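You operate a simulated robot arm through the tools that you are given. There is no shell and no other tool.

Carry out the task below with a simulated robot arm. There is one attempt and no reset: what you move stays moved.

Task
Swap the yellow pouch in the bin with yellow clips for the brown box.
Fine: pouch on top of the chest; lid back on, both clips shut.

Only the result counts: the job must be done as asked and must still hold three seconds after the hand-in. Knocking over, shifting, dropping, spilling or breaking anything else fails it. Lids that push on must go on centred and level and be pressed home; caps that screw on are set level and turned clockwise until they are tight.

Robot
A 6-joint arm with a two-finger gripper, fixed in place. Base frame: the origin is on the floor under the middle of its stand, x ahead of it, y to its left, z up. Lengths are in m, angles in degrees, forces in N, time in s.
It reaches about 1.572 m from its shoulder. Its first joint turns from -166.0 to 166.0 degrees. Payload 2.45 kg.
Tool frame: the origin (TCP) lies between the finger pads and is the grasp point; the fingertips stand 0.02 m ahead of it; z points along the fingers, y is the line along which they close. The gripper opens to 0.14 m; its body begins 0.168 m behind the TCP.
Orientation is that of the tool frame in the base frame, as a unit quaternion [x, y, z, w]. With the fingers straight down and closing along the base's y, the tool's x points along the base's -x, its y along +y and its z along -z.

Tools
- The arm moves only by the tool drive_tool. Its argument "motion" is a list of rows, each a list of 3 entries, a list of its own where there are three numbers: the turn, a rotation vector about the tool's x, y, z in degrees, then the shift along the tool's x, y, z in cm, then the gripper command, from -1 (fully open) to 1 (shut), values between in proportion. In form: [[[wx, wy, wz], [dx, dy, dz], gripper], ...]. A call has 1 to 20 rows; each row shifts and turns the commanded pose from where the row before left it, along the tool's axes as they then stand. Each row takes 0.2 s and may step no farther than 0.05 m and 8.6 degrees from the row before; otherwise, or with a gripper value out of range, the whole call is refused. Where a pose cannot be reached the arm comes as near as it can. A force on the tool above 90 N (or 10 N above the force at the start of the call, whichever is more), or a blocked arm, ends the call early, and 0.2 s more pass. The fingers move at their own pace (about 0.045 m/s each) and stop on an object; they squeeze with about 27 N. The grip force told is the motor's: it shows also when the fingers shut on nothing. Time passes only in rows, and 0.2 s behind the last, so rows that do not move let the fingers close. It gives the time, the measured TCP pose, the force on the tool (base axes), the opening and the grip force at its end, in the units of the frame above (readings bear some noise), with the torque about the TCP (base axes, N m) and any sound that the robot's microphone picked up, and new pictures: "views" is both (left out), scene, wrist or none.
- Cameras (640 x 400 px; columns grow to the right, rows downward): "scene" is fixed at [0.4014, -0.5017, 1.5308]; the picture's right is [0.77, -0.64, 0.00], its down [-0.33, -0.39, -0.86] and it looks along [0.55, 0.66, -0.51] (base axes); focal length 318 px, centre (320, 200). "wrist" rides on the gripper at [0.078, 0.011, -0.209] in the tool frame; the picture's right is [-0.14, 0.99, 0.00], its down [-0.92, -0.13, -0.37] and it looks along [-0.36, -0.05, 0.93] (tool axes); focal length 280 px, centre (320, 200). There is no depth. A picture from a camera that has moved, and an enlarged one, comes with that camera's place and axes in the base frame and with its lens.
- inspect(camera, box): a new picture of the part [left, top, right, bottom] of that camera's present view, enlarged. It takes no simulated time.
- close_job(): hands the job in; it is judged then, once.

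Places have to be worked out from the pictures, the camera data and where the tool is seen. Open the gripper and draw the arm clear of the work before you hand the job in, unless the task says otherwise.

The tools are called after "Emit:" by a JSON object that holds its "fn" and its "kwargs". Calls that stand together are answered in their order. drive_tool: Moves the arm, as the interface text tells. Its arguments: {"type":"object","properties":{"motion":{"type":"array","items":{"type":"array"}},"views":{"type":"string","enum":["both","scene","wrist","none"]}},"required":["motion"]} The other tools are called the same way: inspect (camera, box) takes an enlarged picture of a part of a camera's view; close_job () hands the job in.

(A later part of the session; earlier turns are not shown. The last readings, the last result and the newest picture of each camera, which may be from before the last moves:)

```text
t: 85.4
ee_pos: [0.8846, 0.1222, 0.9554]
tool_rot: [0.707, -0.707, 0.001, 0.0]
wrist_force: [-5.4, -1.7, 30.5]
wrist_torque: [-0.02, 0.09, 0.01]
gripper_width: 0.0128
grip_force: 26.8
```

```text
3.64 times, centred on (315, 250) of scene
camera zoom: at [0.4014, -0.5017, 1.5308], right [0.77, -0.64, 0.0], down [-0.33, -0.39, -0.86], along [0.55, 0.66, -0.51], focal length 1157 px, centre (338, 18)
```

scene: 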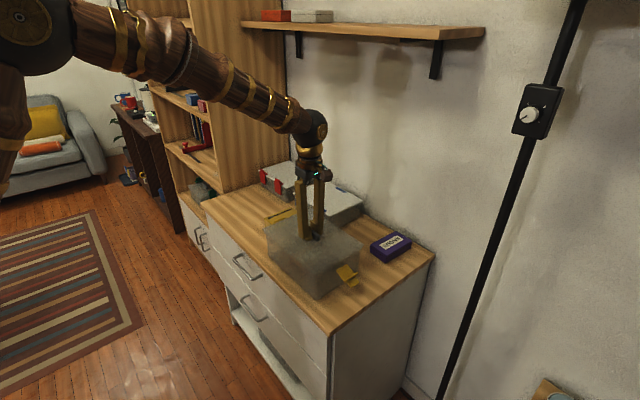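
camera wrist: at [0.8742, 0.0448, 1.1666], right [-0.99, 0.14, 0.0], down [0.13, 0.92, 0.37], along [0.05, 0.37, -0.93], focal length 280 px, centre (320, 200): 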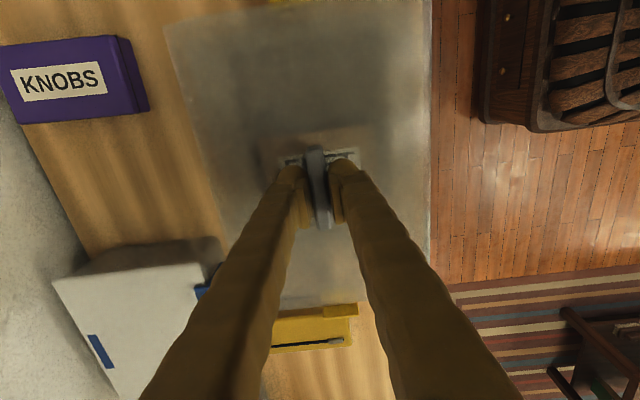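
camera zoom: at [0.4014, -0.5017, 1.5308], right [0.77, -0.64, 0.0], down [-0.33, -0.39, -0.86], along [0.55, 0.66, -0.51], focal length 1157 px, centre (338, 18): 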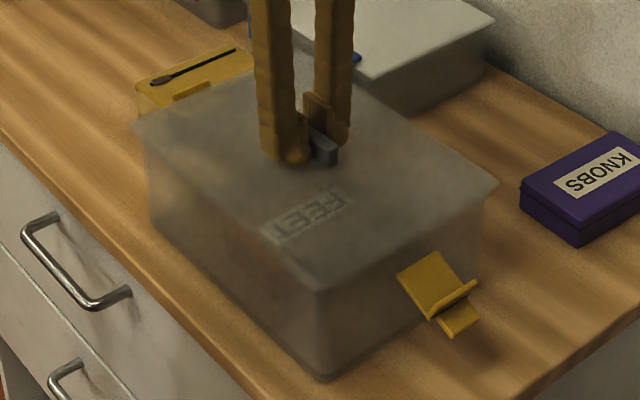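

The lid is on and level, matching the original picture. I release the handle and rise.

Emit:
{"fn": "drive_tool", "kwargs": {"motion": [[[0, 0, 0], [0, 0, -0.4], 1], [[0, 0, 0], [0, 0, 0], 0.6], [[0, 0, 0], [0, 0, 0], 0.3], [[0, 0, 0], [0, 0, 0], 0.2], [[0, 0, 0], [0, 0, 0], 0.2], [[0, 0, 0], [0, 0, -1], 0.2], [[0, 0, 0], [0, 0, -3], 0.2], [[0, 0, 0], [0, 0, -4], 0.2], [[0, 0, 0], [0, 0, -4], 0.2], [[0, 0, 0], [0, 0, 0], 0.2]]}}

```text
t: 87.6
ee_pos: [0.8854, 0.1206, 1.0783]
tool_rot: [0.707, -0.707, 0.001, 0.0]
wrist_force: [0.0, 0.3, 1.3]
wrist_torque: [-0.02, -0.02, -0.04]
gripper_width: 0.0558
grip_force: 0.0
camera wrist: at [0.8732, 0.0432, 1.2873], right [-0.99, 0.14, 0.0], down [0.13, 0.92, 0.37], along [0.05, 0.36, -0.93], focal length 280 px, centre (320, 200)
```

scene: 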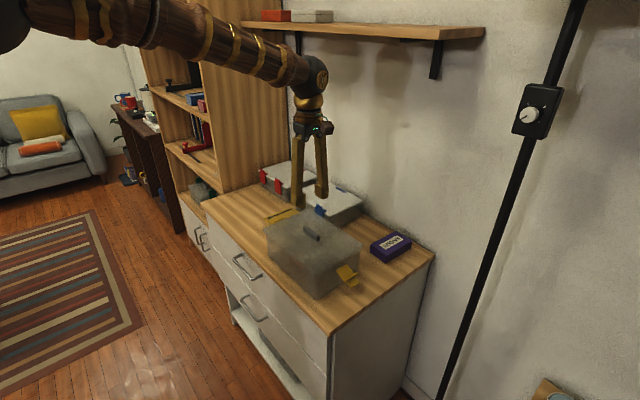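
wrist: 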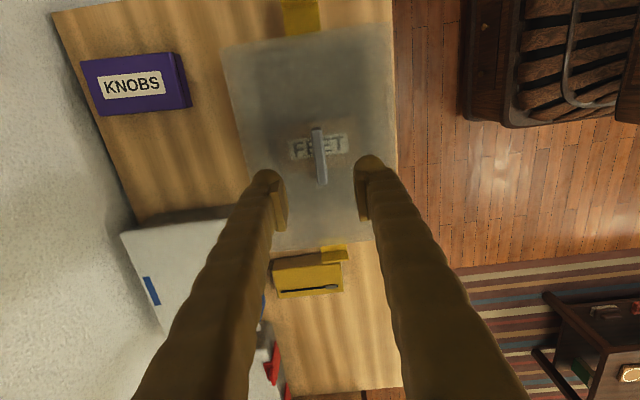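

The lid is back on. Next come the clips; I move over the near (-y) clip to view it close up.

Emit:
{"fn": "drive_tool", "kwargs": {"motion": [[[0, 0, 0], [4, 0.05, 0], 0.2], [[0, 0, 0], [4.5, 0.05, 0], 0], [[0, 0, 0], [4.5, 0.05, 0], 0], [[0, 0, 0], [4.5, 0.05, 2], 0], [[0, 0, 0], [1.2, 0.05, 3], 0], [[0, 0, 0], [0, 0, 2], 0], [[0, 0, 0], [0, 0, 0], 0]]}}

Emit:
{"fn": "inspect", "kwargs": {"camera": "wrist", "box": [240, 100, 400, 250]}}

Emit:
{"fn": "inspect", "kwargs": {"camera": "scene", "box": [315, 245, 375, 295]}}

```text
t: 89.2
ee_pos: [0.8826, -0.0656, 1.0086]
tool_rot: [0.707, -0.707, 0.0, -0.001]
wrist_force: [-0.3, 0.4, -0.6]
wrist_torque: [0.02, 0.01, -0.03]
gripper_width: 0.0698
grip_force: 0.0
camera wrist: at [0.8714, -0.143, 1.2171], right [-0.99, 0.14, 0.0], down [0.13, 0.92, 0.37], along [0.05, 0.36, -0.93], focal length 280 px, centre (320, 200)
```

scene: 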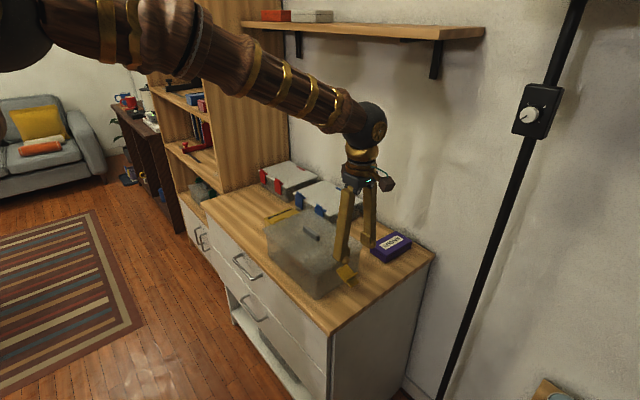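
wrist: 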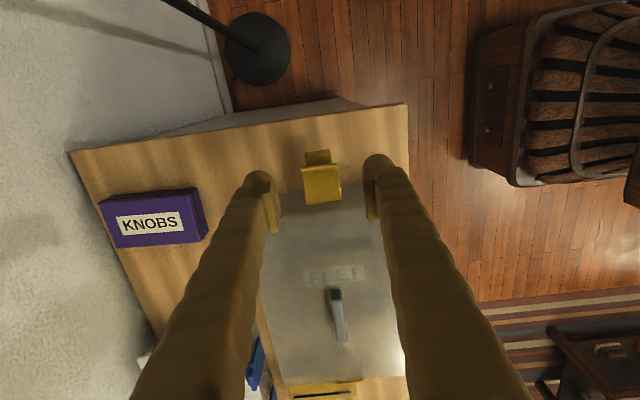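

```text
2.67 times, centred on (320, 175) of wrist
camera zoom: at [0.8714, -0.143, 1.2171], right [-0.99, 0.14, 0.0], down [0.13, 0.92, 0.37], along [0.05, 0.36, -0.93], focal length 748 px, centre (320, 267)
```

zoom: 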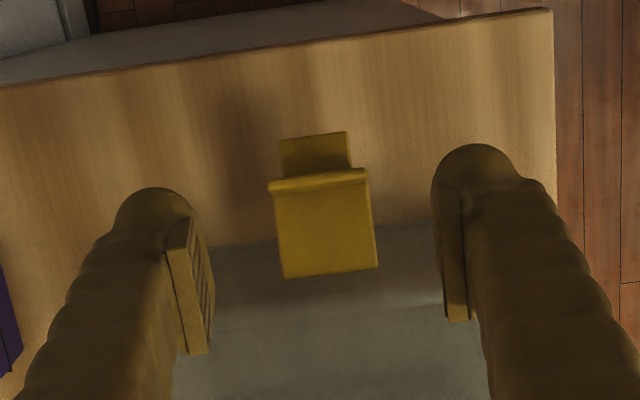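

```text
8.00 times, centred on (345, 270) of scene
camera zoom: at [0.4014, -0.5017, 1.5308], right [0.77, -0.64, 0.0], down [-0.33, -0.39, -0.86], along [0.55, 0.66, -0.51], focal length 2545 px, centre (120, -360)
```

zoom: 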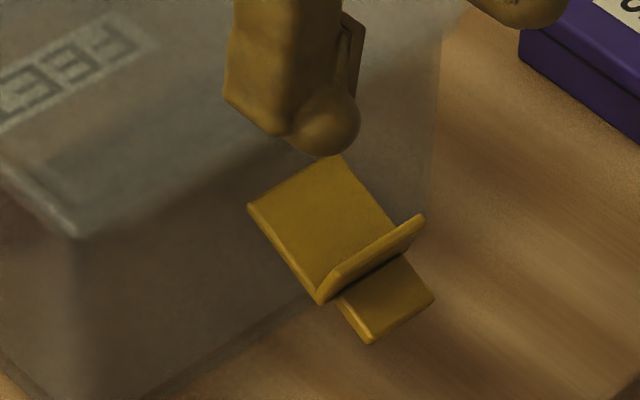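

The clip is well resolved: hinge edge at about (y -0.017, z 0.902), ridge/hook at ≈0.039 along the plate and tab end at (y -0.073, z 0.872), tab x 0.867–0.90. I'll use the closed fingers, tilted to point toward +y and down, to lift the tab from below and push it shut; first I back off outward, close and tilt.

Emit:
{"fn": "drive_tool", "kwargs": {"motion": [[[0, 0, 0], [3, 0, -1], 1], [[0, 0, 0], [4, 0, 0], 1], [[0, 0, 0], [4, 0, 0], 1], [[0, 0, 0], [4, 0, 0], 1], [[0, -8, 0], [0, 0, 0], 1], [[0, -8, 0], [0, 0, 0], 1], [[0, -8, 0], [0, 0, 0], 1], [[0, -8, 0], [0, 0, 0], 1], [[0, -8, 0], [0, 0, 0], 1], [[0, -8, 0], [0, 0, 0], 1], [[0, -8, 0], [0, 0, 0], 1], [[0, 0, 0], [0, 0, 0], 1]]}}

```text
t: 91.8
ee_pos: [0.8822, -0.2155, 1.0176]
tool_rot: [-0.624, 0.624, 0.333, 0.332]
wrist_force: [-0.1, 0.3, 0.0]
wrist_torque: [0.0, -0.03, -0.03]
gripper_width: 0.0002
grip_force: 26.9
camera wrist: at [0.8708, -0.4325, 1.0707], right [-0.99, 0.08, 0.11], down [0.13, 0.21, 0.97], along [0.05, 0.97, -0.22], focal length 280 px, centre (320, 200)
```

scene: 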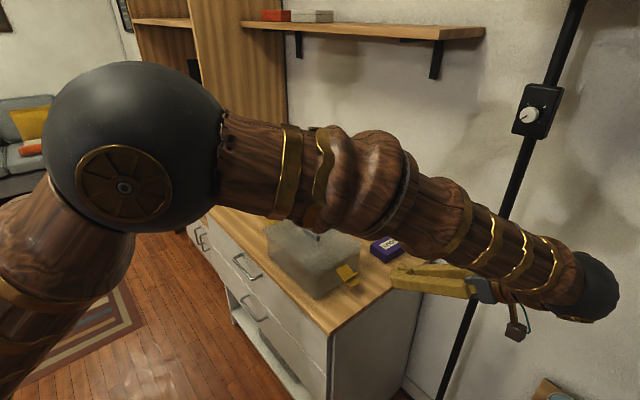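
wrist: 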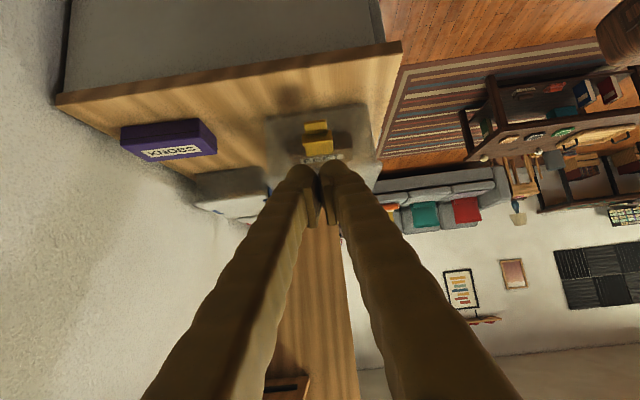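

The tool is tilted 56° with a side view of the clip. I move the closed tips down and in to just outside and below the tab.

Emit:
{"fn": "drive_tool", "kwargs": {"motion": [[[0, 0, 0], [2.2, -0.05, 3.9], 1], [[0, 0, 0], [2.2, -0.05, 3.9], 1], [[0, 0, 0], [2.2, -0.05, 3.9], 1], [[0, 0, 0], [2.2, -0.05, 3.9], 1], [[0, 0, 0], [0, 0, 0], 1], [[0, 0, 0], [0, 0, 0], 1]]}}

Emit:
{"fn": "inspect", "kwargs": {"camera": "wrist", "box": [220, 60, 420, 220]}}

Emit:
{"fn": "inspect", "kwargs": {"camera": "scene", "box": [310, 220, 430, 310]}}

```text
t: 93.2
ee_pos: [0.8849, -0.1349, 0.858]
tool_rot: [-0.624, 0.624, 0.332, 0.332]
wrist_force: [0.1, 0.3, 0.1]
wrist_torque: [0.02, -0.03, 0.03]
gripper_width: 0.0004
grip_force: 27.6
camera wrist: at [0.8727, -0.3514, 0.9104], right [-0.99, 0.08, 0.11], down [0.13, 0.21, 0.97], along [0.05, 0.97, -0.22], focal length 280 px, centre (320, 200)
```

scene: 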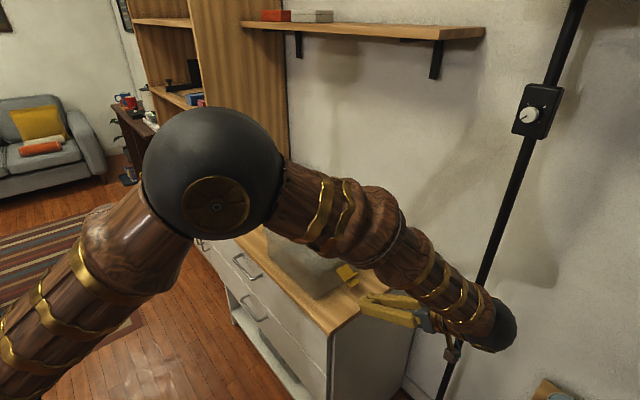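
wrist: 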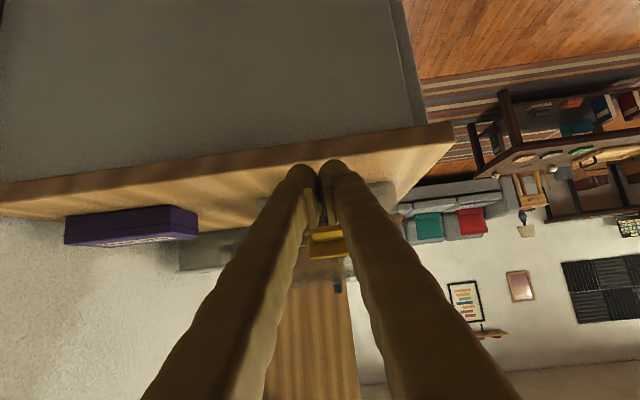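

```text
2.50 times, centred on (320, 140) of wrist
camera zoom: at [0.8727, -0.3514, 0.9104], right [-0.99, 0.08, 0.11], down [0.13, 0.21, 0.97], along [0.05, 0.97, -0.22], focal length 701 px, centre (320, 350)
```

zoom: 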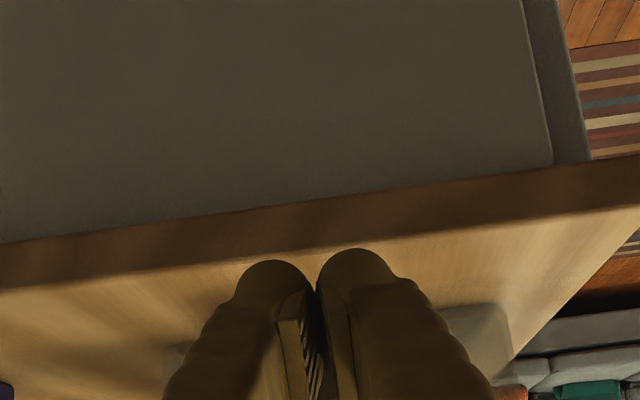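

```text
4.44 times, centred on (370, 265) of scene
camera zoom: at [0.4014, -0.5017, 1.5308], right [0.77, -0.64, 0.0], down [-0.33, -0.39, -0.86], along [0.55, 0.66, -0.51], focal length 1414 px, centre (98, -89)
```

zoom: 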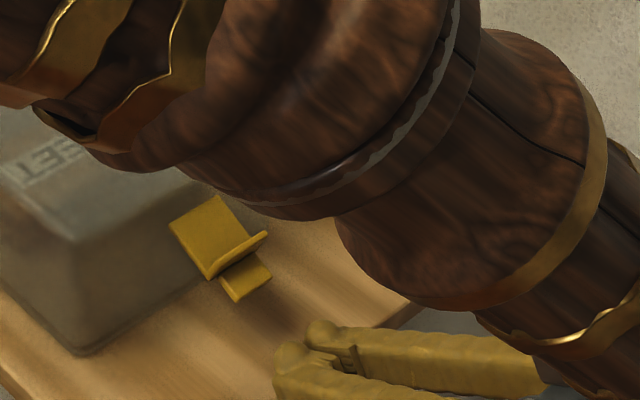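

The tips are just outside and below the tab. I slide in 5.5 cm toward +y so the tips lie under the tab.

Emit:
{"fn": "drive_tool", "kwargs": {"motion": [[[0, 0, 0], [-0.615, 0, 0.912], 1], [[0, 0, 0], [-0.615, 0, 0.912], 1], [[0, 0, 0], [-0.615, 0, 0.912], 1], [[0, 0, 0], [-0.615, 0, 0.912], 1], [[0, 0, 0], [-0.615, 0, 0.912], 1], [[0, 0, 0], [0, 0, 0], 1]]}}

Emit:
{"fn": "inspect", "kwargs": {"camera": "scene", "box": [310, 220, 430, 310]}}

Emit:
{"fn": "inspect", "kwargs": {"camera": "wrist", "box": [240, 130, 400, 290]}}

```text
t: 94.6
ee_pos: [0.885, -0.0804, 0.857]
tool_rot: [-0.623, 0.625, 0.332, 0.333]
wrist_force: [0.3, 0.1, 0.0]
wrist_torque: [-0.02, -0.01, 0.0]
gripper_width: 0.0
grip_force: 27.1
camera wrist: at [0.8729, -0.2968, 0.9106], right [-0.99, 0.08, 0.11], down [0.13, 0.21, 0.97], along [0.05, 0.97, -0.22], focal length 280 px, centre (320, 200)
```

scene: 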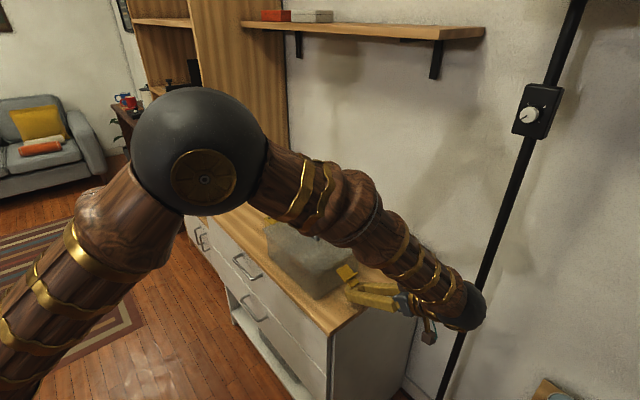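
wrist: 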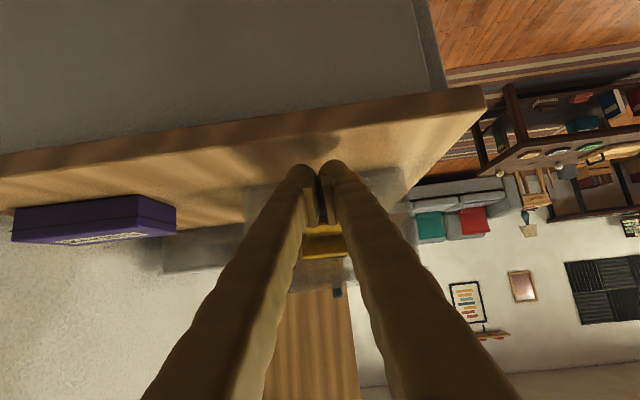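

```text
4.44 times, centred on (370, 265) of scene
camera zoom: at [0.4014, -0.5017, 1.5308], right [0.77, -0.64, 0.0], down [-0.33, -0.39, -0.86], along [0.55, 0.66, -0.51], focal length 1414 px, centre (98, -89)
```

zoom: 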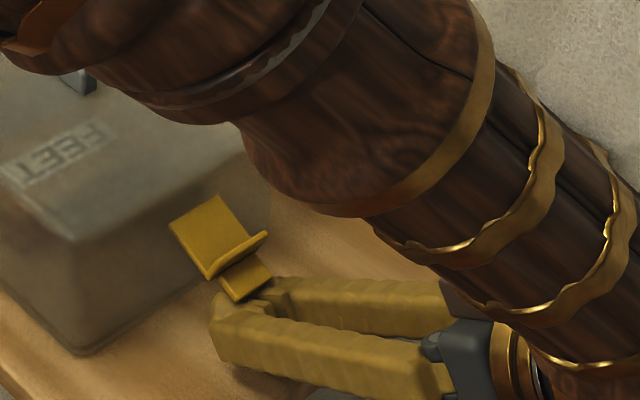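

```text
2.50 times, centred on (320, 210) of wrist
camera zoom: at [0.8729, -0.2968, 0.9106], right [-0.99, 0.08, 0.11], down [0.13, 0.21, 0.97], along [0.05, 0.97, -0.22], focal length 701 px, centre (320, 175)
```

zoom: 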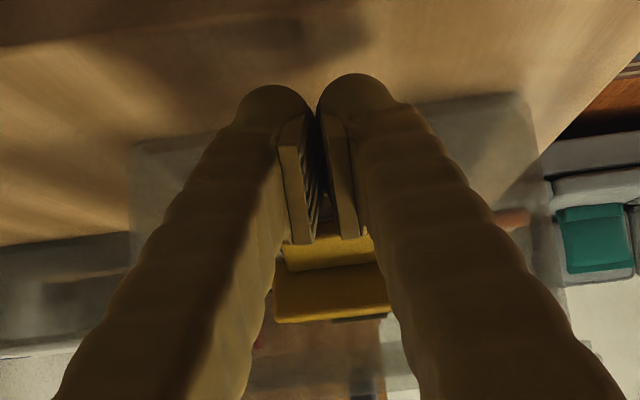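

The fingers are under the tab. I raise it in 1 cm steps.

Emit:
{"fn": "drive_tool", "kwargs": {"motion": [[[0, 0, 0], [-0.913, 0, -0.435], 1], [[0, 0, 0], [-0.913, 0, -0.435], 1], [[0, 0, 0], [-0.913, 0, -0.435], 1], [[0, 0, 0], [-0.913, 0, -0.435], 1], [[0, 0, 0], [0, 0, 0], 1]]}}

Emit:
{"fn": "inspect", "kwargs": {"camera": "scene", "box": [310, 220, 430, 310]}}

```text
t: 95.8
ee_pos: [0.8843, -0.0743, 0.8981]
tool_rot: [-0.625, 0.625, 0.332, 0.331]
wrist_force: [0.2, 0.5, 0.3]
wrist_torque: [-0.01, -0.01, -0.02]
gripper_width: 0.0
grip_force: 27.1
camera wrist: at [0.873, -0.2908, 0.9507], right [-0.99, 0.08, 0.11], down [0.13, 0.21, 0.97], along [0.05, 0.97, -0.22], focal length 280 px, centre (320, 200)
```

scene: 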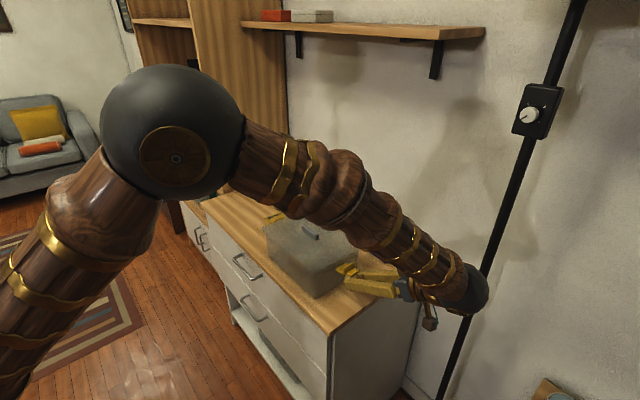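
wrist: 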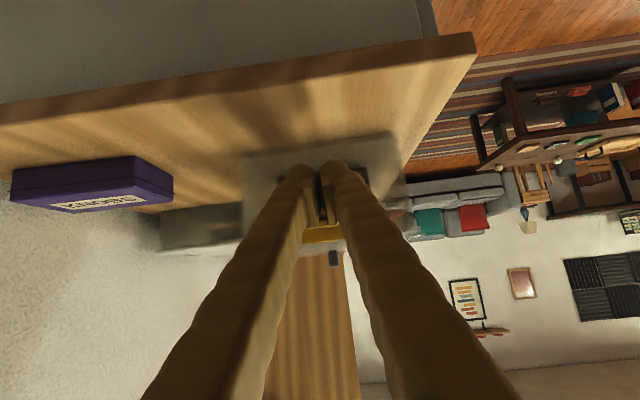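

```text
4.44 times, centred on (370, 265) of scene
camera zoom: at [0.4014, -0.5017, 1.5308], right [0.77, -0.64, 0.0], down [-0.33, -0.39, -0.86], along [0.55, 0.66, -0.51], focal length 1414 px, centre (98, -89)
```

zoom: 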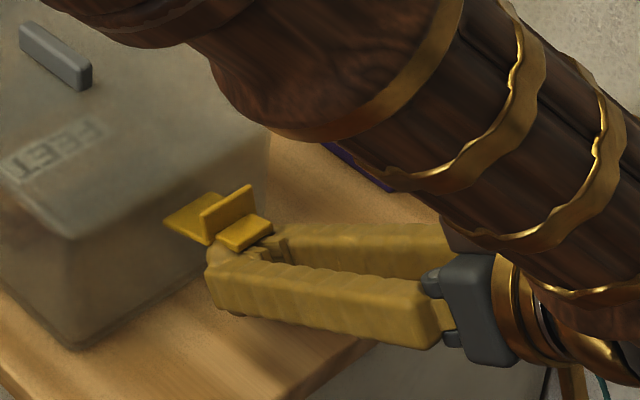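

The plate swings up freely on the fingers with almost no force. I continue up and start moving inward.

Emit:
{"fn": "drive_tool", "kwargs": {"motion": [[[0, 0, 0], [-0.913, 0, -0.435], 1], [[0, 0, 0], [-0.913, 0, -0.435], 1], [[0, 0, 0], [-0.913, 0, -0.435], 1], [[0, 0, 0], [-0.8, 0, 0], 1], [[0, 0, 0], [-0.97, 0, 0.27], 1], [[0, 0, 0], [0, 0, 0], 1]]}}

Emit:
{"fn": "inspect", "kwargs": {"camera": "scene", "box": [310, 220, 430, 310]}}

```text
t: 97.2
ee_pos: [0.8856, -0.0581, 0.9411]
tool_rot: [-0.623, 0.625, 0.332, 0.333]
wrist_force: [0.3, -0.1, 0.1]
wrist_torque: [0.0, 0.02, 0.03]
gripper_width: 0.0001
grip_force: 27.1
camera wrist: at [0.8732, -0.2745, 0.9938], right [-0.99, 0.08, 0.11], down [0.13, 0.21, 0.97], along [0.05, 0.97, -0.22], focal length 280 px, centre (320, 200)
```

scene: 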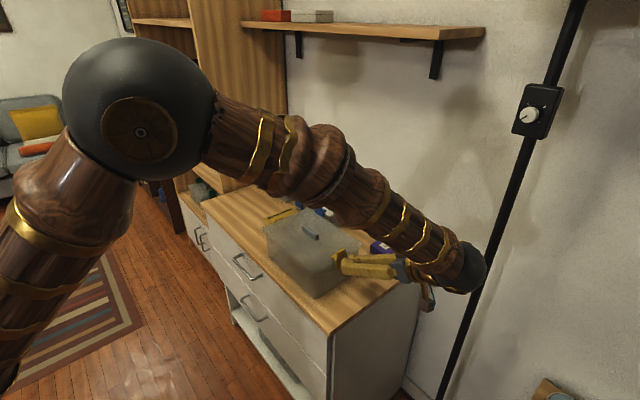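
wrist: 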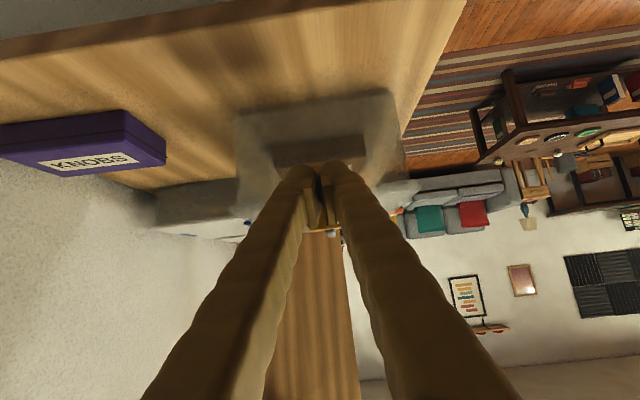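

```text
4.44 times, centred on (370, 265) of scene
camera zoom: at [0.4014, -0.5017, 1.5308], right [0.77, -0.64, 0.0], down [-0.33, -0.39, -0.86], along [0.55, 0.66, -0.51], focal length 1414 px, centre (98, -89)
```

zoom: 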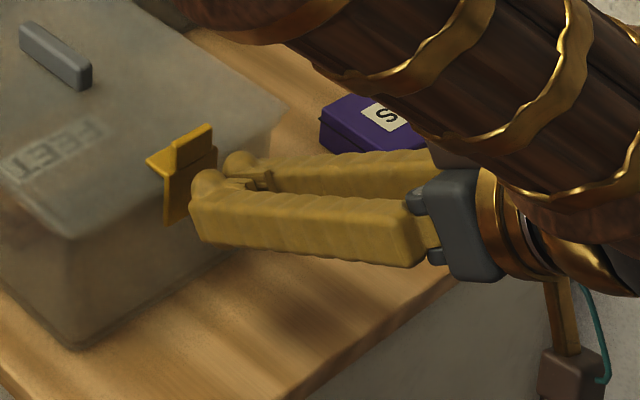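

The clip is nearly upright with its hook pointing over the lid. I push inward gently, watching force and sound.

Emit:
{"fn": "drive_tool", "kwargs": {"motion": [[[0, 0, 0], [-0.362, 0, 0.359], 1], [[0, 0, 0], [-0.362, 0, 0.359], 1], [[0, 0, 0], [-0.2, 0, 0.2], 1], [[0, 0, 0], [0, 0, 0], 1]]}}

Emit:
{"fn": "inspect", "kwargs": {"camera": "scene", "box": [310, 220, 430, 310]}}

```text
t: 98.2
ee_pos: [0.8853, -0.0447, 0.9437]
tool_rot: [-0.624, 0.625, 0.332, 0.332]
wrist_force: [-0.5, 0.5, -0.4]
wrist_torque: [0.0, 0.04, 0.04]
gripper_width: 0.0001
grip_force: 27.6
camera wrist: at [0.8728, -0.2616, 0.9962], right [-0.99, 0.08, 0.11], down [0.13, 0.21, 0.97], along [0.05, 0.97, -0.22], focal length 280 px, centre (320, 200)
```

scene: 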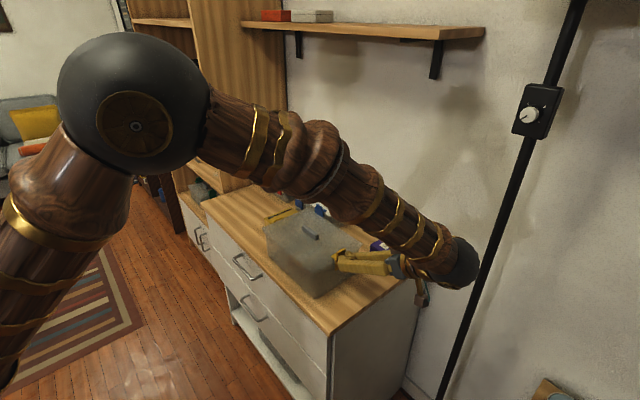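
wrist: 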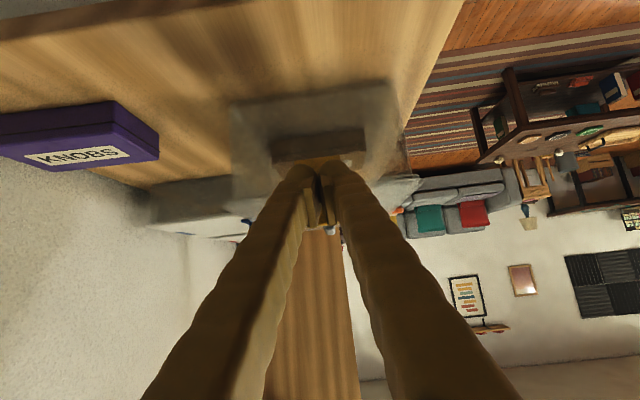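

```text
4.44 times, centred on (370, 265) of scene
camera zoom: at [0.4014, -0.5017, 1.5308], right [0.77, -0.64, 0.0], down [-0.33, -0.39, -0.86], along [0.55, 0.66, -0.51], focal length 1414 px, centre (98, -89)
```

zoom: 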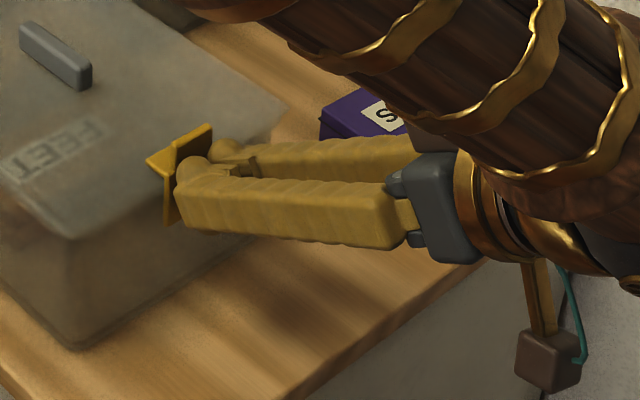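

The clip stands at the same angle; the fingertips are still a few mm short. I keep pushing in 3 mm steps.

Emit:
{"fn": "drive_tool", "kwargs": {"motion": [[[0, 0, 0], [-0.168, 0, 0.249], 1], [[0, 0, 0], [-0.168, 0, 0.249], 1], [[0, 0, 0], [0, 0, 0], 1]], "views": "none"}}

Emit:
{"fn": "inspect", "kwargs": {"camera": "scene", "box": [310, 220, 390, 290]}}

```text
t: 99.0
ee_pos: [0.8849, -0.0402, 0.9437]
tool_rot: [0.624, -0.624, -0.333, -0.332]
wrist_force: [0.5, -3.4, 0.8]
wrist_torque: [0.0, 0.02, 0.03]
gripper_width: 0.0058
grip_force: 26.3
```

```text
5.71 times, centred on (350, 255) of scene
camera zoom: at [0.4014, -0.5017, 1.5308], right [0.77, -0.64, 0.0], down [-0.33, -0.39, -0.86], along [0.55, 0.66, -0.51], focal length 1818 px, centre (149, -114)
```

zoom: 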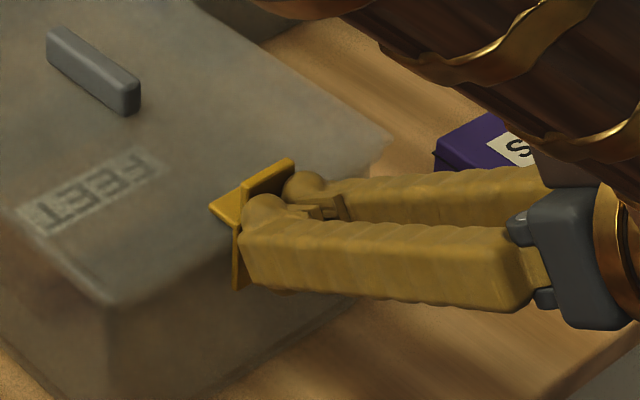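

Light contact (3.4 N) and no click yet. To get more leverage I back off slightly, rise 1.2 cm to push on the tab, and push in again in small steps.

Emit:
{"fn": "drive_tool", "kwargs": {"motion": [[[0, 0, 0], [0.168, 0, -0.249], 1], [[0, 0, 0], [-1.0, 0, -0.67], 1], [[0, 0, 0], [-0.168, 0, 0.249], 1], [[0, 0, 0], [-0.112, 0, 0.166], 1], [[0, 0, 0], [0, 0, 0], 1]], "views": "none"}}

Emit:
{"fn": "inspect", "kwargs": {"camera": "scene", "box": [310, 220, 390, 290]}}

```text
t: 100.2
ee_pos: [0.8856, -0.0386, 0.9556]
tool_rot: [-0.624, 0.625, 0.332, 0.332]
wrist_force: [1.4, -1.5, 0.2]
wrist_torque: [0.03, -0.03, -0.07]
gripper_width: 0.006
grip_force: 27.0
```

```text
5.71 times, centred on (350, 255) of scene
camera zoom: at [0.4014, -0.5017, 1.5308], right [0.77, -0.64, 0.0], down [-0.33, -0.39, -0.86], along [0.55, 0.66, -0.51], focal length 1818 px, centre (149, -114)
```

zoom: 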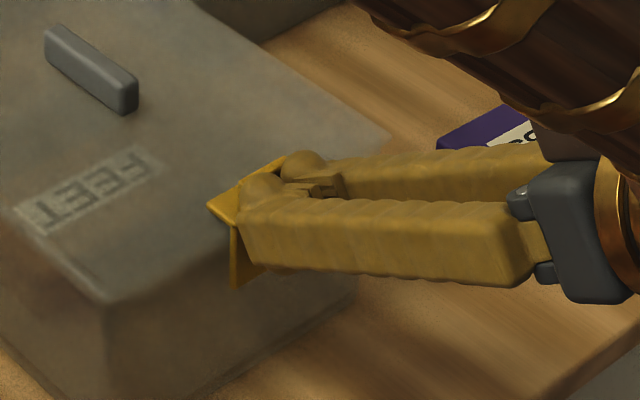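

Emit:
{"fn": "inspect", "kwargs": {"camera": "scene", "box": [325, 235, 365, 270]}}

Emit:
{"fn": "inspect", "kwargs": {"camera": "wrist", "box": [240, 80, 400, 240]}}

```text
11.43 times, centred on (345, 252) of scene
camera zoom: at [0.4014, -0.5017, 1.5308], right [0.77, -0.64, 0.0], down [-0.33, -0.39, -0.86], along [0.55, 0.66, -0.51], focal length 3635 px, centre (34, -400)
```

zoom: 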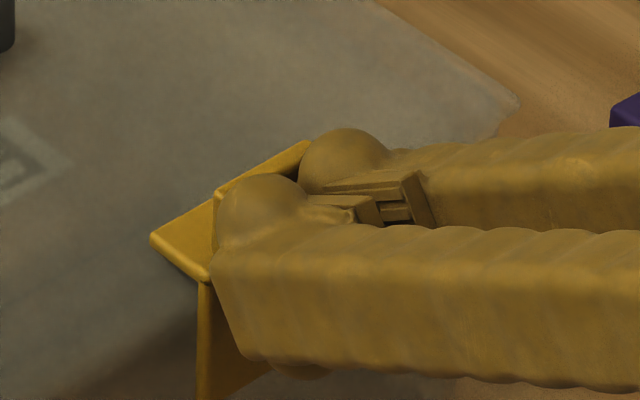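

```text
2.50 times, centred on (320, 160) of wrist
camera zoom: at [0.8733, -0.2539, 1.008], right [-0.99, 0.08, 0.11], down [0.13, 0.21, 0.97], along [0.05, 0.97, -0.22], focal length 701 px, centre (320, 300)
```

zoom: 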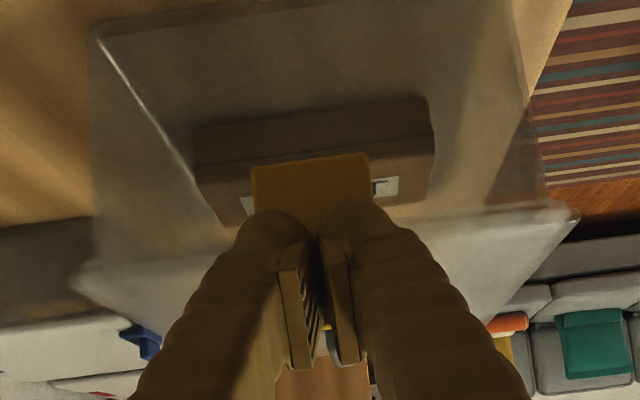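

The clip is upright with the hook over the lid but I've heard no click. I push further in 2 mm steps.

Emit:
{"fn": "drive_tool", "kwargs": {"motion": [[[0, 0, 0], [-0.112, 0, 0.166], 1], [[0, 0, 0], [0, 0, 0], 1]], "views": "none"}}

Emit:
{"fn": "drive_tool", "kwargs": {"motion": [[[0, 0, 0], [-0.112, 0, 0.166], 1], [[0, 0, 0], [0, 0, 0], 1]], "views": "none"}}

Emit:
{"fn": "inspect", "kwargs": {"camera": "scene", "box": [310, 220, 390, 290]}}

```text
t: 100.8
ee_pos: [0.8844, -0.0354, 0.9555]
tool_rot: [-0.624, 0.624, 0.332, 0.332]
wrist_force: [0.4, -2.3, 0.7]
wrist_torque: [-0.02, 0.04, 0.01]
gripper_width: 0.0059
grip_force: 26.7
```

```text
t: 101.4
ee_pos: [0.8846, -0.0337, 0.9555]
tool_rot: [-0.625, 0.625, 0.331, 0.332]
wrist_force: [0.7, -1.4, 0.2]
wrist_torque: [0.01, -0.03, -0.02]
gripper_width: 0.006
grip_force: 26.8
```

```text
5.71 times, centred on (350, 255) of scene
camera zoom: at [0.4014, -0.5017, 1.5308], right [0.77, -0.64, 0.0], down [-0.33, -0.39, -0.86], along [0.55, 0.66, -0.51], focal length 1818 px, centre (149, -114)
```

zoom: 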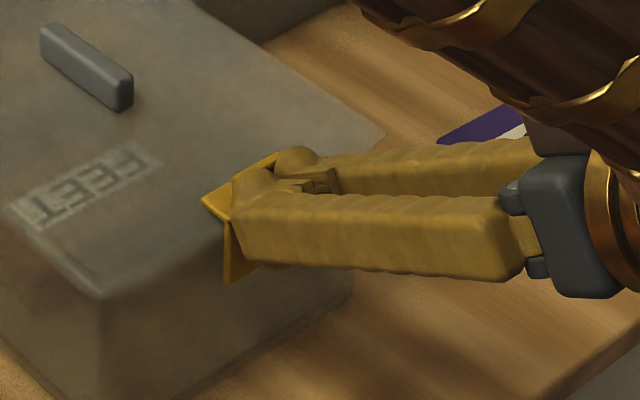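

The whole bin is starting to slide (about 5 mm) with only ~2 N, so I stop pushing. I back off to see whether the clip stays up and how it sits.

Emit:
{"fn": "drive_tool", "kwargs": {"motion": [[[0, 0, 0], [0.559, 0, -0.829], 1], [[0, 0, 0], [0.559, 0, -0.829], 1], [[0, 0, 0], [1.12, 0, -1.66], 1], [[0, 0, 0], [1.12, 0, -1.66], 1], [[0, 0, 0], [1.12, 0, -1.66], 1], [[0, 0, 0], [0, 0, -3], 1], [[0, 0, 0], [0, 0, 0], 1]]}}

Emit:
{"fn": "inspect", "kwargs": {"camera": "scene", "box": [310, 220, 390, 290]}}

Emit:
{"fn": "inspect", "kwargs": {"camera": "wrist", "box": [240, 60, 400, 220]}}

```text
t: 103.0
ee_pos: [0.8847, -0.1391, 0.9729]
tool_rot: [-0.624, 0.625, 0.332, 0.332]
wrist_force: [-0.7, -0.1, 0.4]
wrist_torque: [-0.03, -0.04, 0.05]
gripper_width: 0.0003
grip_force: 26.5
camera wrist: at [0.8729, -0.3548, 1.0253], right [-0.99, 0.08, 0.11], down [0.13, 0.21, 0.97], along [0.05, 0.97, -0.22], focal length 280 px, centre (320, 200)
```

scene: 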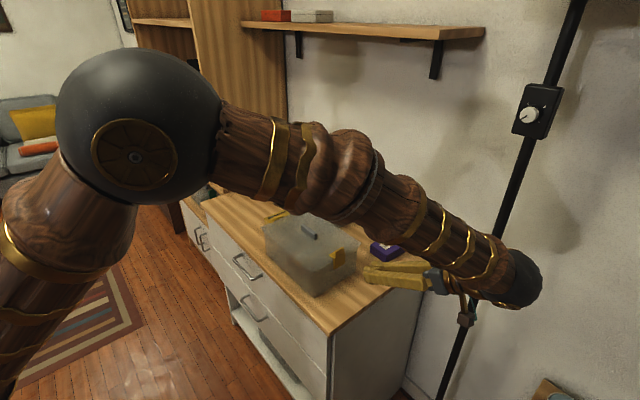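
wrist: 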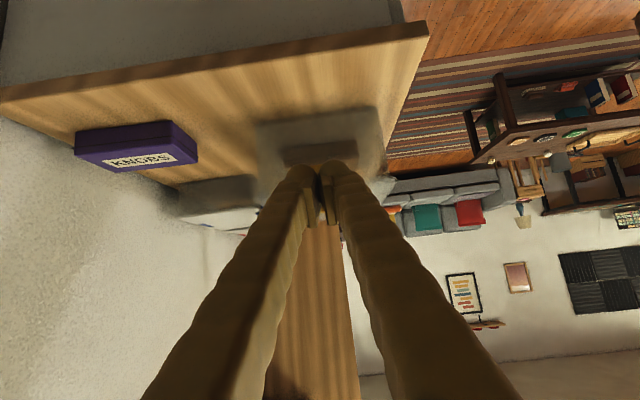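

```text
5.71 times, centred on (350, 255) of scene
camera zoom: at [0.4014, -0.5017, 1.5308], right [0.77, -0.64, 0.0], down [-0.33, -0.39, -0.86], along [0.55, 0.66, -0.51], focal length 1818 px, centre (149, -114)
```

zoom: 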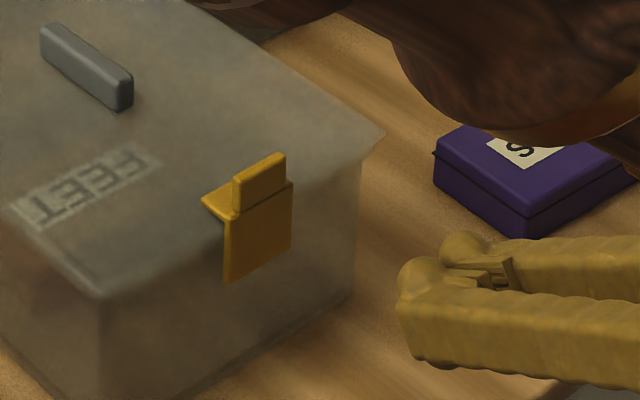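

```text
2.50 times, centred on (320, 140) of wrist
camera zoom: at [0.8729, -0.3548, 1.0253], right [-0.99, 0.08, 0.11], down [0.13, 0.21, 0.97], along [0.05, 0.97, -0.22], focal length 701 px, centre (320, 350)
```

zoom: 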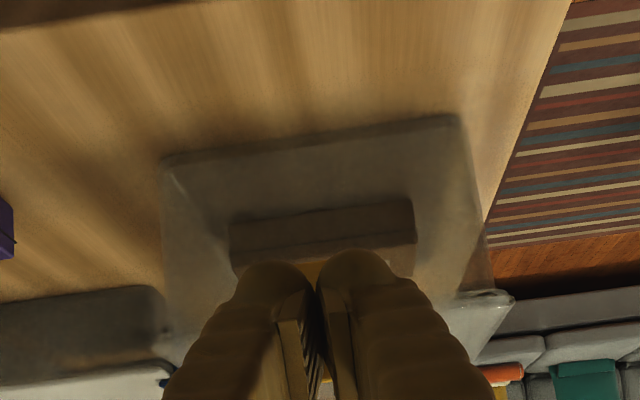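

The clip stands on its own with its hook over the lid, like the blue clips. I zoom in to compare it closely with a shut blue clip.

Emit:
{"fn": "inspect", "kwargs": {"camera": "scene", "box": [330, 240, 370, 275]}}

Emit:
{"fn": "inspect", "kwargs": {"camera": "scene", "box": [255, 195, 315, 235]}}

```text
11.43 times, centred on (350, 258) of scene
camera zoom: at [0.4014, -0.5017, 1.5308], right [0.77, -0.64, 0.0], down [-0.33, -0.39, -0.86], along [0.55, 0.66, -0.51], focal length 3635 px, centre (-23, -457)
```

zoom: 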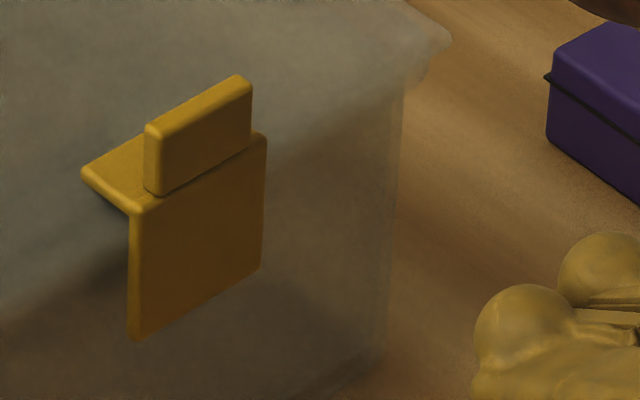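

```text
10.00 times, centred on (285, 215) of scene
camera zoom: at [0.4014, -0.5017, 1.5308], right [0.77, -0.64, 0.0], down [-0.33, -0.39, -0.86], along [0.55, 0.66, -0.51], focal length 3181 px, centre (670, 50)
```

zoom: 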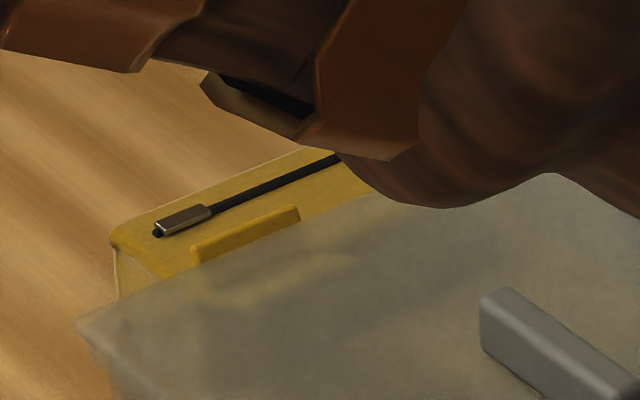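

I open the fingers so the wrist camera can see the clip from the side.

Emit:
{"fn": "drive_tool", "kwargs": {"motion": [[[0, 0, 0], [0, 0, -2], 0], [[0, 0, 0], [0, 0, 0], -1], [[0, 0, 0], [0, 0, 0], -1], [[0, 0, 0], [0, 0, 0], -1], [[0, 0, 0], [0, 0, 0], -1], [[0, 0, 0], [0, 0, 0], -1], [[0, 0, 0], [0, 0, 0], -1], [[0, 0, 0], [0, 0, 0], -1]], "views": "wrist"}}

Emit:
{"fn": "inspect", "kwargs": {"camera": "wrist", "box": [270, 100, 370, 200]}}

```text
t: 104.8
ee_pos: [0.8845, -0.155, 0.9841]
tool_rot: [-0.623, 0.626, 0.331, 0.333]
wrist_force: [0.2, -0.4, -0.6]
wrist_torque: [0.01, 0.01, -0.02]
gripper_width: 0.1399
grip_force: 0.0
camera wrist: at [0.873, -0.3712, 1.0365], right [-0.99, 0.08, 0.11], down [0.13, 0.21, 0.97], along [0.05, 0.97, -0.22], focal length 280 px, centre (320, 200)
```

wrist: 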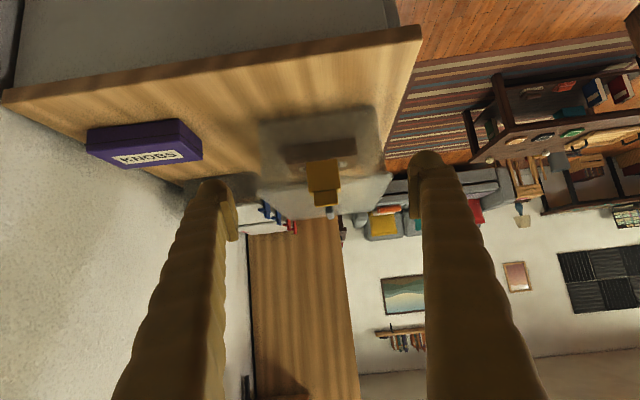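

```text
4.00 times, centred on (320, 150) of wrist
camera zoom: at [0.873, -0.3712, 1.0365], right [-0.99, 0.08, 0.11], down [0.13, 0.21, 0.97], along [0.05, 0.97, -0.22], focal length 1122 px, centre (320, 400)
```

zoom: 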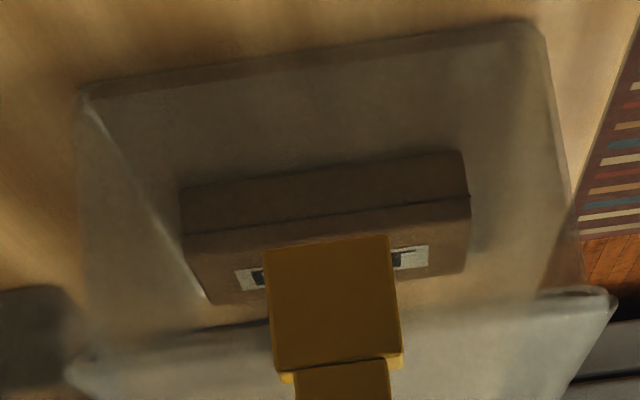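

The plate measures vertical to about 3° inward: hinge at (y -0.010, z 0.901), top at (y -0.008, z 0.942). To make sure it's fully shut without sliding the bin, I'll press straight down on the hook from above; first I bring the tool back upright.

Emit:
{"fn": "drive_tool", "kwargs": {"motion": [[[0, 8, 0], [0, 0, 0], 1], [[0, 8, 0], [0, 0, 0], 1], [[0, 8, 0], [0, 0, 0], 1], [[0, 8, 0], [0, 0, 0], 1], [[0, 8, 0], [0, 0, 0], 1], [[0, 8, 0], [0, 0, 0], 1], [[0, 8, 0], [0, 0, 0], 1], [[0, 0, 0], [0, 0, -2], 1], [[0, 0, 0], [-3, 0, -1], 1], [[0, 0, 0], [-3, 0, 0], 1], [[0, 0, 0], [-3, 0, 0], 1], [[0, 0, 0], [0, 0, 0], 1]]}}

Emit:
{"fn": "inspect", "kwargs": {"camera": "wrist", "box": [240, 100, 400, 250]}}

Emit:
{"fn": "inspect", "kwargs": {"camera": "scene", "box": [255, 195, 375, 305]}}

```text
t: 107.4
ee_pos: [0.8847, -0.0653, 1.012]
tool_rot: [0.707, -0.707, 0.0, 0.0]
wrist_force: [-0.7, -0.2, 0.4]
wrist_torque: [-0.03, -0.01, 0.01]
gripper_width: 0.0
grip_force: 26.7
camera wrist: at [0.8723, -0.1417, 1.2224], right [-0.99, 0.14, 0.0], down [0.13, 0.92, 0.37], along [0.05, 0.36, -0.93], focal length 280 px, centre (320, 200)
```

scene: 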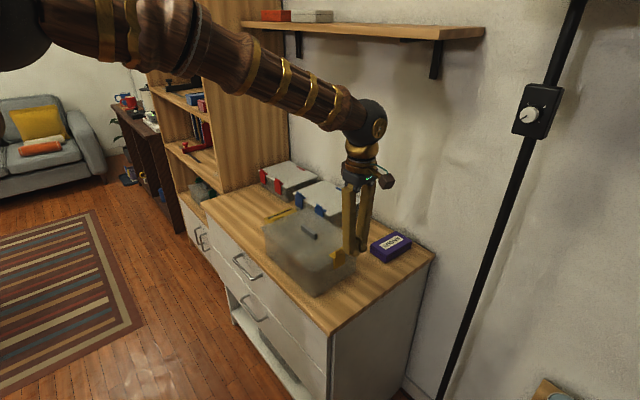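
wrist: 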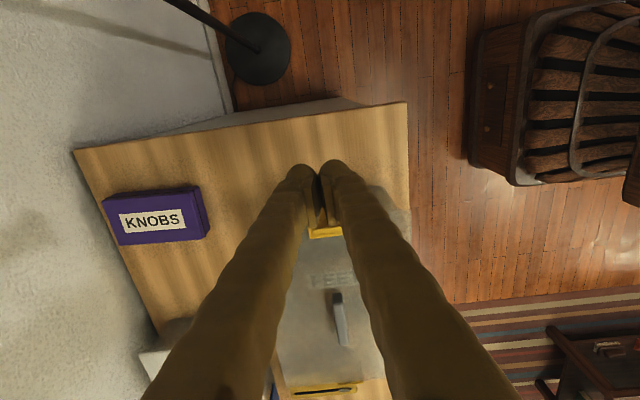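

```text
2.67 times, centred on (320, 175) of wrist
camera zoom: at [0.8723, -0.1417, 1.2224], right [-0.99, 0.14, 0.0], down [0.13, 0.92, 0.37], along [0.05, 0.36, -0.93], focal length 748 px, centre (320, 267)
```

zoom: 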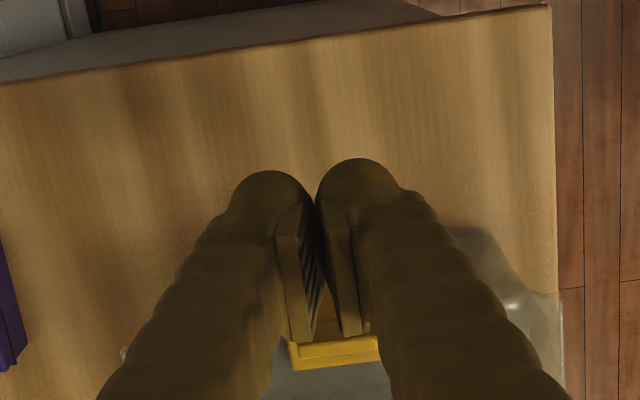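

```text
3.64 times, centred on (315, 250) of scene
camera zoom: at [0.4014, -0.5017, 1.5308], right [0.77, -0.64, 0.0], down [-0.33, -0.39, -0.86], along [0.55, 0.66, -0.51], focal length 1157 px, centre (338, 18)
```

zoom: 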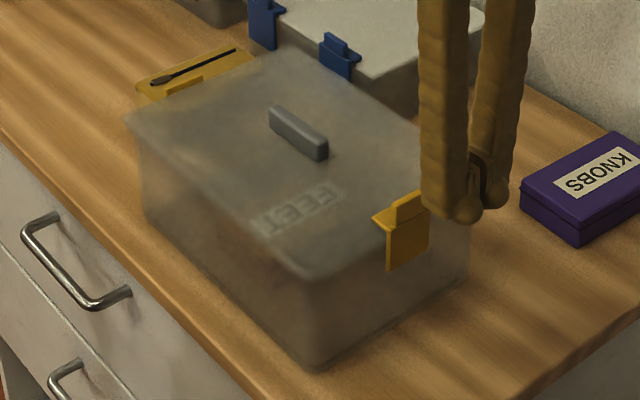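

The near clip looks the same as the shut blue ones, but I'll test with a downward press just inside the tab on the hook. I move over it first.

Emit:
{"fn": "drive_tool", "kwargs": {"motion": [[[0, 0, 0], [-2.5, 0, 0], 1], [[0, 0, 0], [-2.5, 0, 0], 1], [[0, 0, 0], [-2.4, 0, 0], 1], [[0, 0, 0], [0, 0, 1.5], 1], [[0, 0, 0], [0, 0, 1], 1], [[0, 0, 0], [0, 0, 0], 1]], "views": "none"}}

Emit:
{"fn": "inspect", "kwargs": {"camera": "scene", "box": [320, 220, 380, 270]}}

Emit:
{"fn": "inspect", "kwargs": {"camera": "wrist", "box": [240, 100, 400, 250]}}

```text
t: 108.8
ee_pos: [0.8846, 0.0095, 0.9886]
tool_rot: [-0.707, 0.707, 0.0, -0.001]
wrist_force: [0.7, -0.5, 0.0]
wrist_torque: [0.01, -0.01, -0.02]
gripper_width: 0.0
grip_force: 27.4
```

```text
8.00 times, centred on (350, 245) of scene
camera zoom: at [0.4014, -0.5017, 1.5308], right [0.77, -0.64, 0.0], down [-0.33, -0.39, -0.86], along [0.55, 0.66, -0.51], focal length 2545 px, centre (80, -160)
```

zoom: 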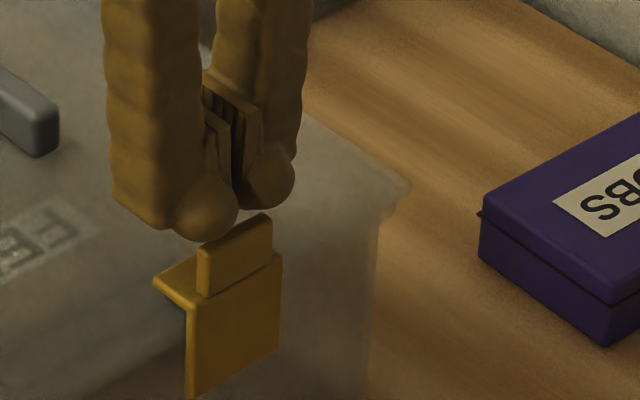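

```text
2.67 times, centred on (320, 175) of wrist
camera zoom: at [0.8726, -0.068, 1.1975], right [-0.99, 0.14, 0.0], down [0.13, 0.92, 0.37], along [0.05, 0.36, -0.93], focal length 748 px, centre (320, 267)
```

zoom: 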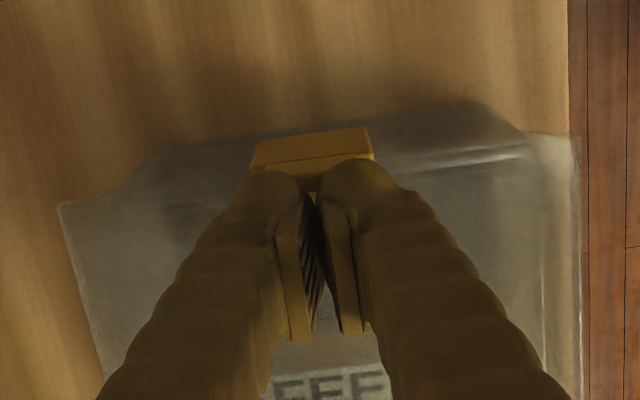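

The tips are over the hook just inside the tab. I lower carefully to contact.

Emit:
{"fn": "drive_tool", "kwargs": {"motion": [[[0, 0, 0], [0, 0, 1], 1], [[0, 0, 0], [0, 0, 0.8], 1], [[0, 0, 0], [0, 0, 0.3], 1], [[0, 0, 0], [0, 0, 0.2], 1], [[0, 0, 0], [0, 0, 0], 1]], "views": "none"}}

Emit:
{"fn": "inspect", "kwargs": {"camera": "scene", "box": [320, 220, 380, 270]}}

```text
t: 109.4
ee_pos: [0.8858, 0.0095, 0.9822]
tool_rot: [-0.707, 0.707, -0.004, 0.004]
wrist_force: [-7.4, 0.7, 22.3]
wrist_torque: [-0.29, 0.21, -0.05]
gripper_width: 0.0062
grip_force: 27.2
stopped in row 2: the force on the tool passed its limit at 109 N (the readings are from after the stop); the commanded pose is now the measured one
```

```text
8.00 times, centred on (350, 245) of scene
camera zoom: at [0.4014, -0.5017, 1.5308], right [0.77, -0.64, 0.0], down [-0.33, -0.39, -0.86], along [0.55, 0.66, -0.51], focal length 2545 px, centre (80, -160)
```

zoom: 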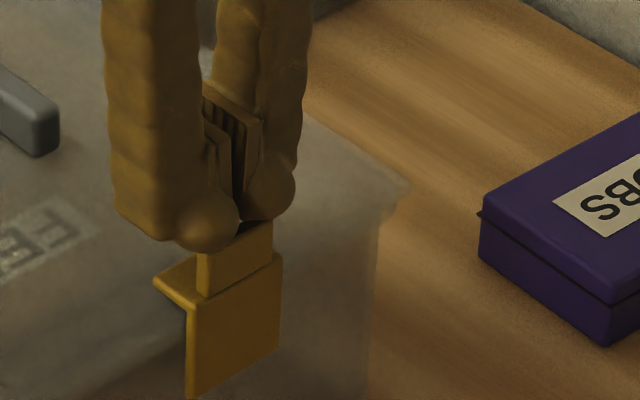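

The tips caught the tab's top edge (stop at 109 N); the clip and bin did not move. I raise, shift 9 mm further inward and try again in finer steps.

Emit:
{"fn": "drive_tool", "kwargs": {"motion": [[[0, 0, 0], [0, 0, -1.2], 1], [[0, 0, 0], [-0.9, 0, 0], 1], [[0, 0, 0], [0, 0, 0], 1], [[0, 0, 0], [0, 0, 1], 1], [[0, 0, 0], [0, 0, 0.5], 1], [[0, 0, 0], [0, 0, 0.3], 1], [[0, 0, 0], [0, 0, 0], 1]], "views": "none"}}

Emit:
{"fn": "inspect", "kwargs": {"camera": "scene", "box": [320, 220, 380, 270]}}

```text
t: 111.0
ee_pos: [0.8846, 0.0187, 0.9763]
tool_rot: [0.707, -0.707, 0.002, -0.002]
wrist_force: [0.2, 0.3, -0.4]
wrist_torque: [-0.03, 0.02, -0.02]
gripper_width: 0.0001
grip_force: 27.4
```

```text
8.00 times, centred on (350, 245) of scene
camera zoom: at [0.4014, -0.5017, 1.5308], right [0.77, -0.64, 0.0], down [-0.33, -0.39, -0.86], along [0.55, 0.66, -0.51], focal length 2545 px, centre (80, -160)
```

zoom: 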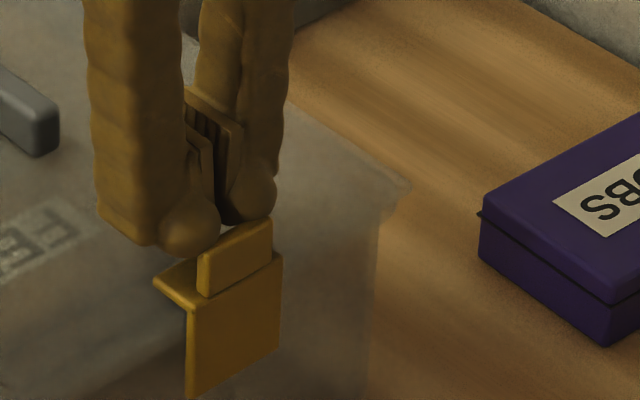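

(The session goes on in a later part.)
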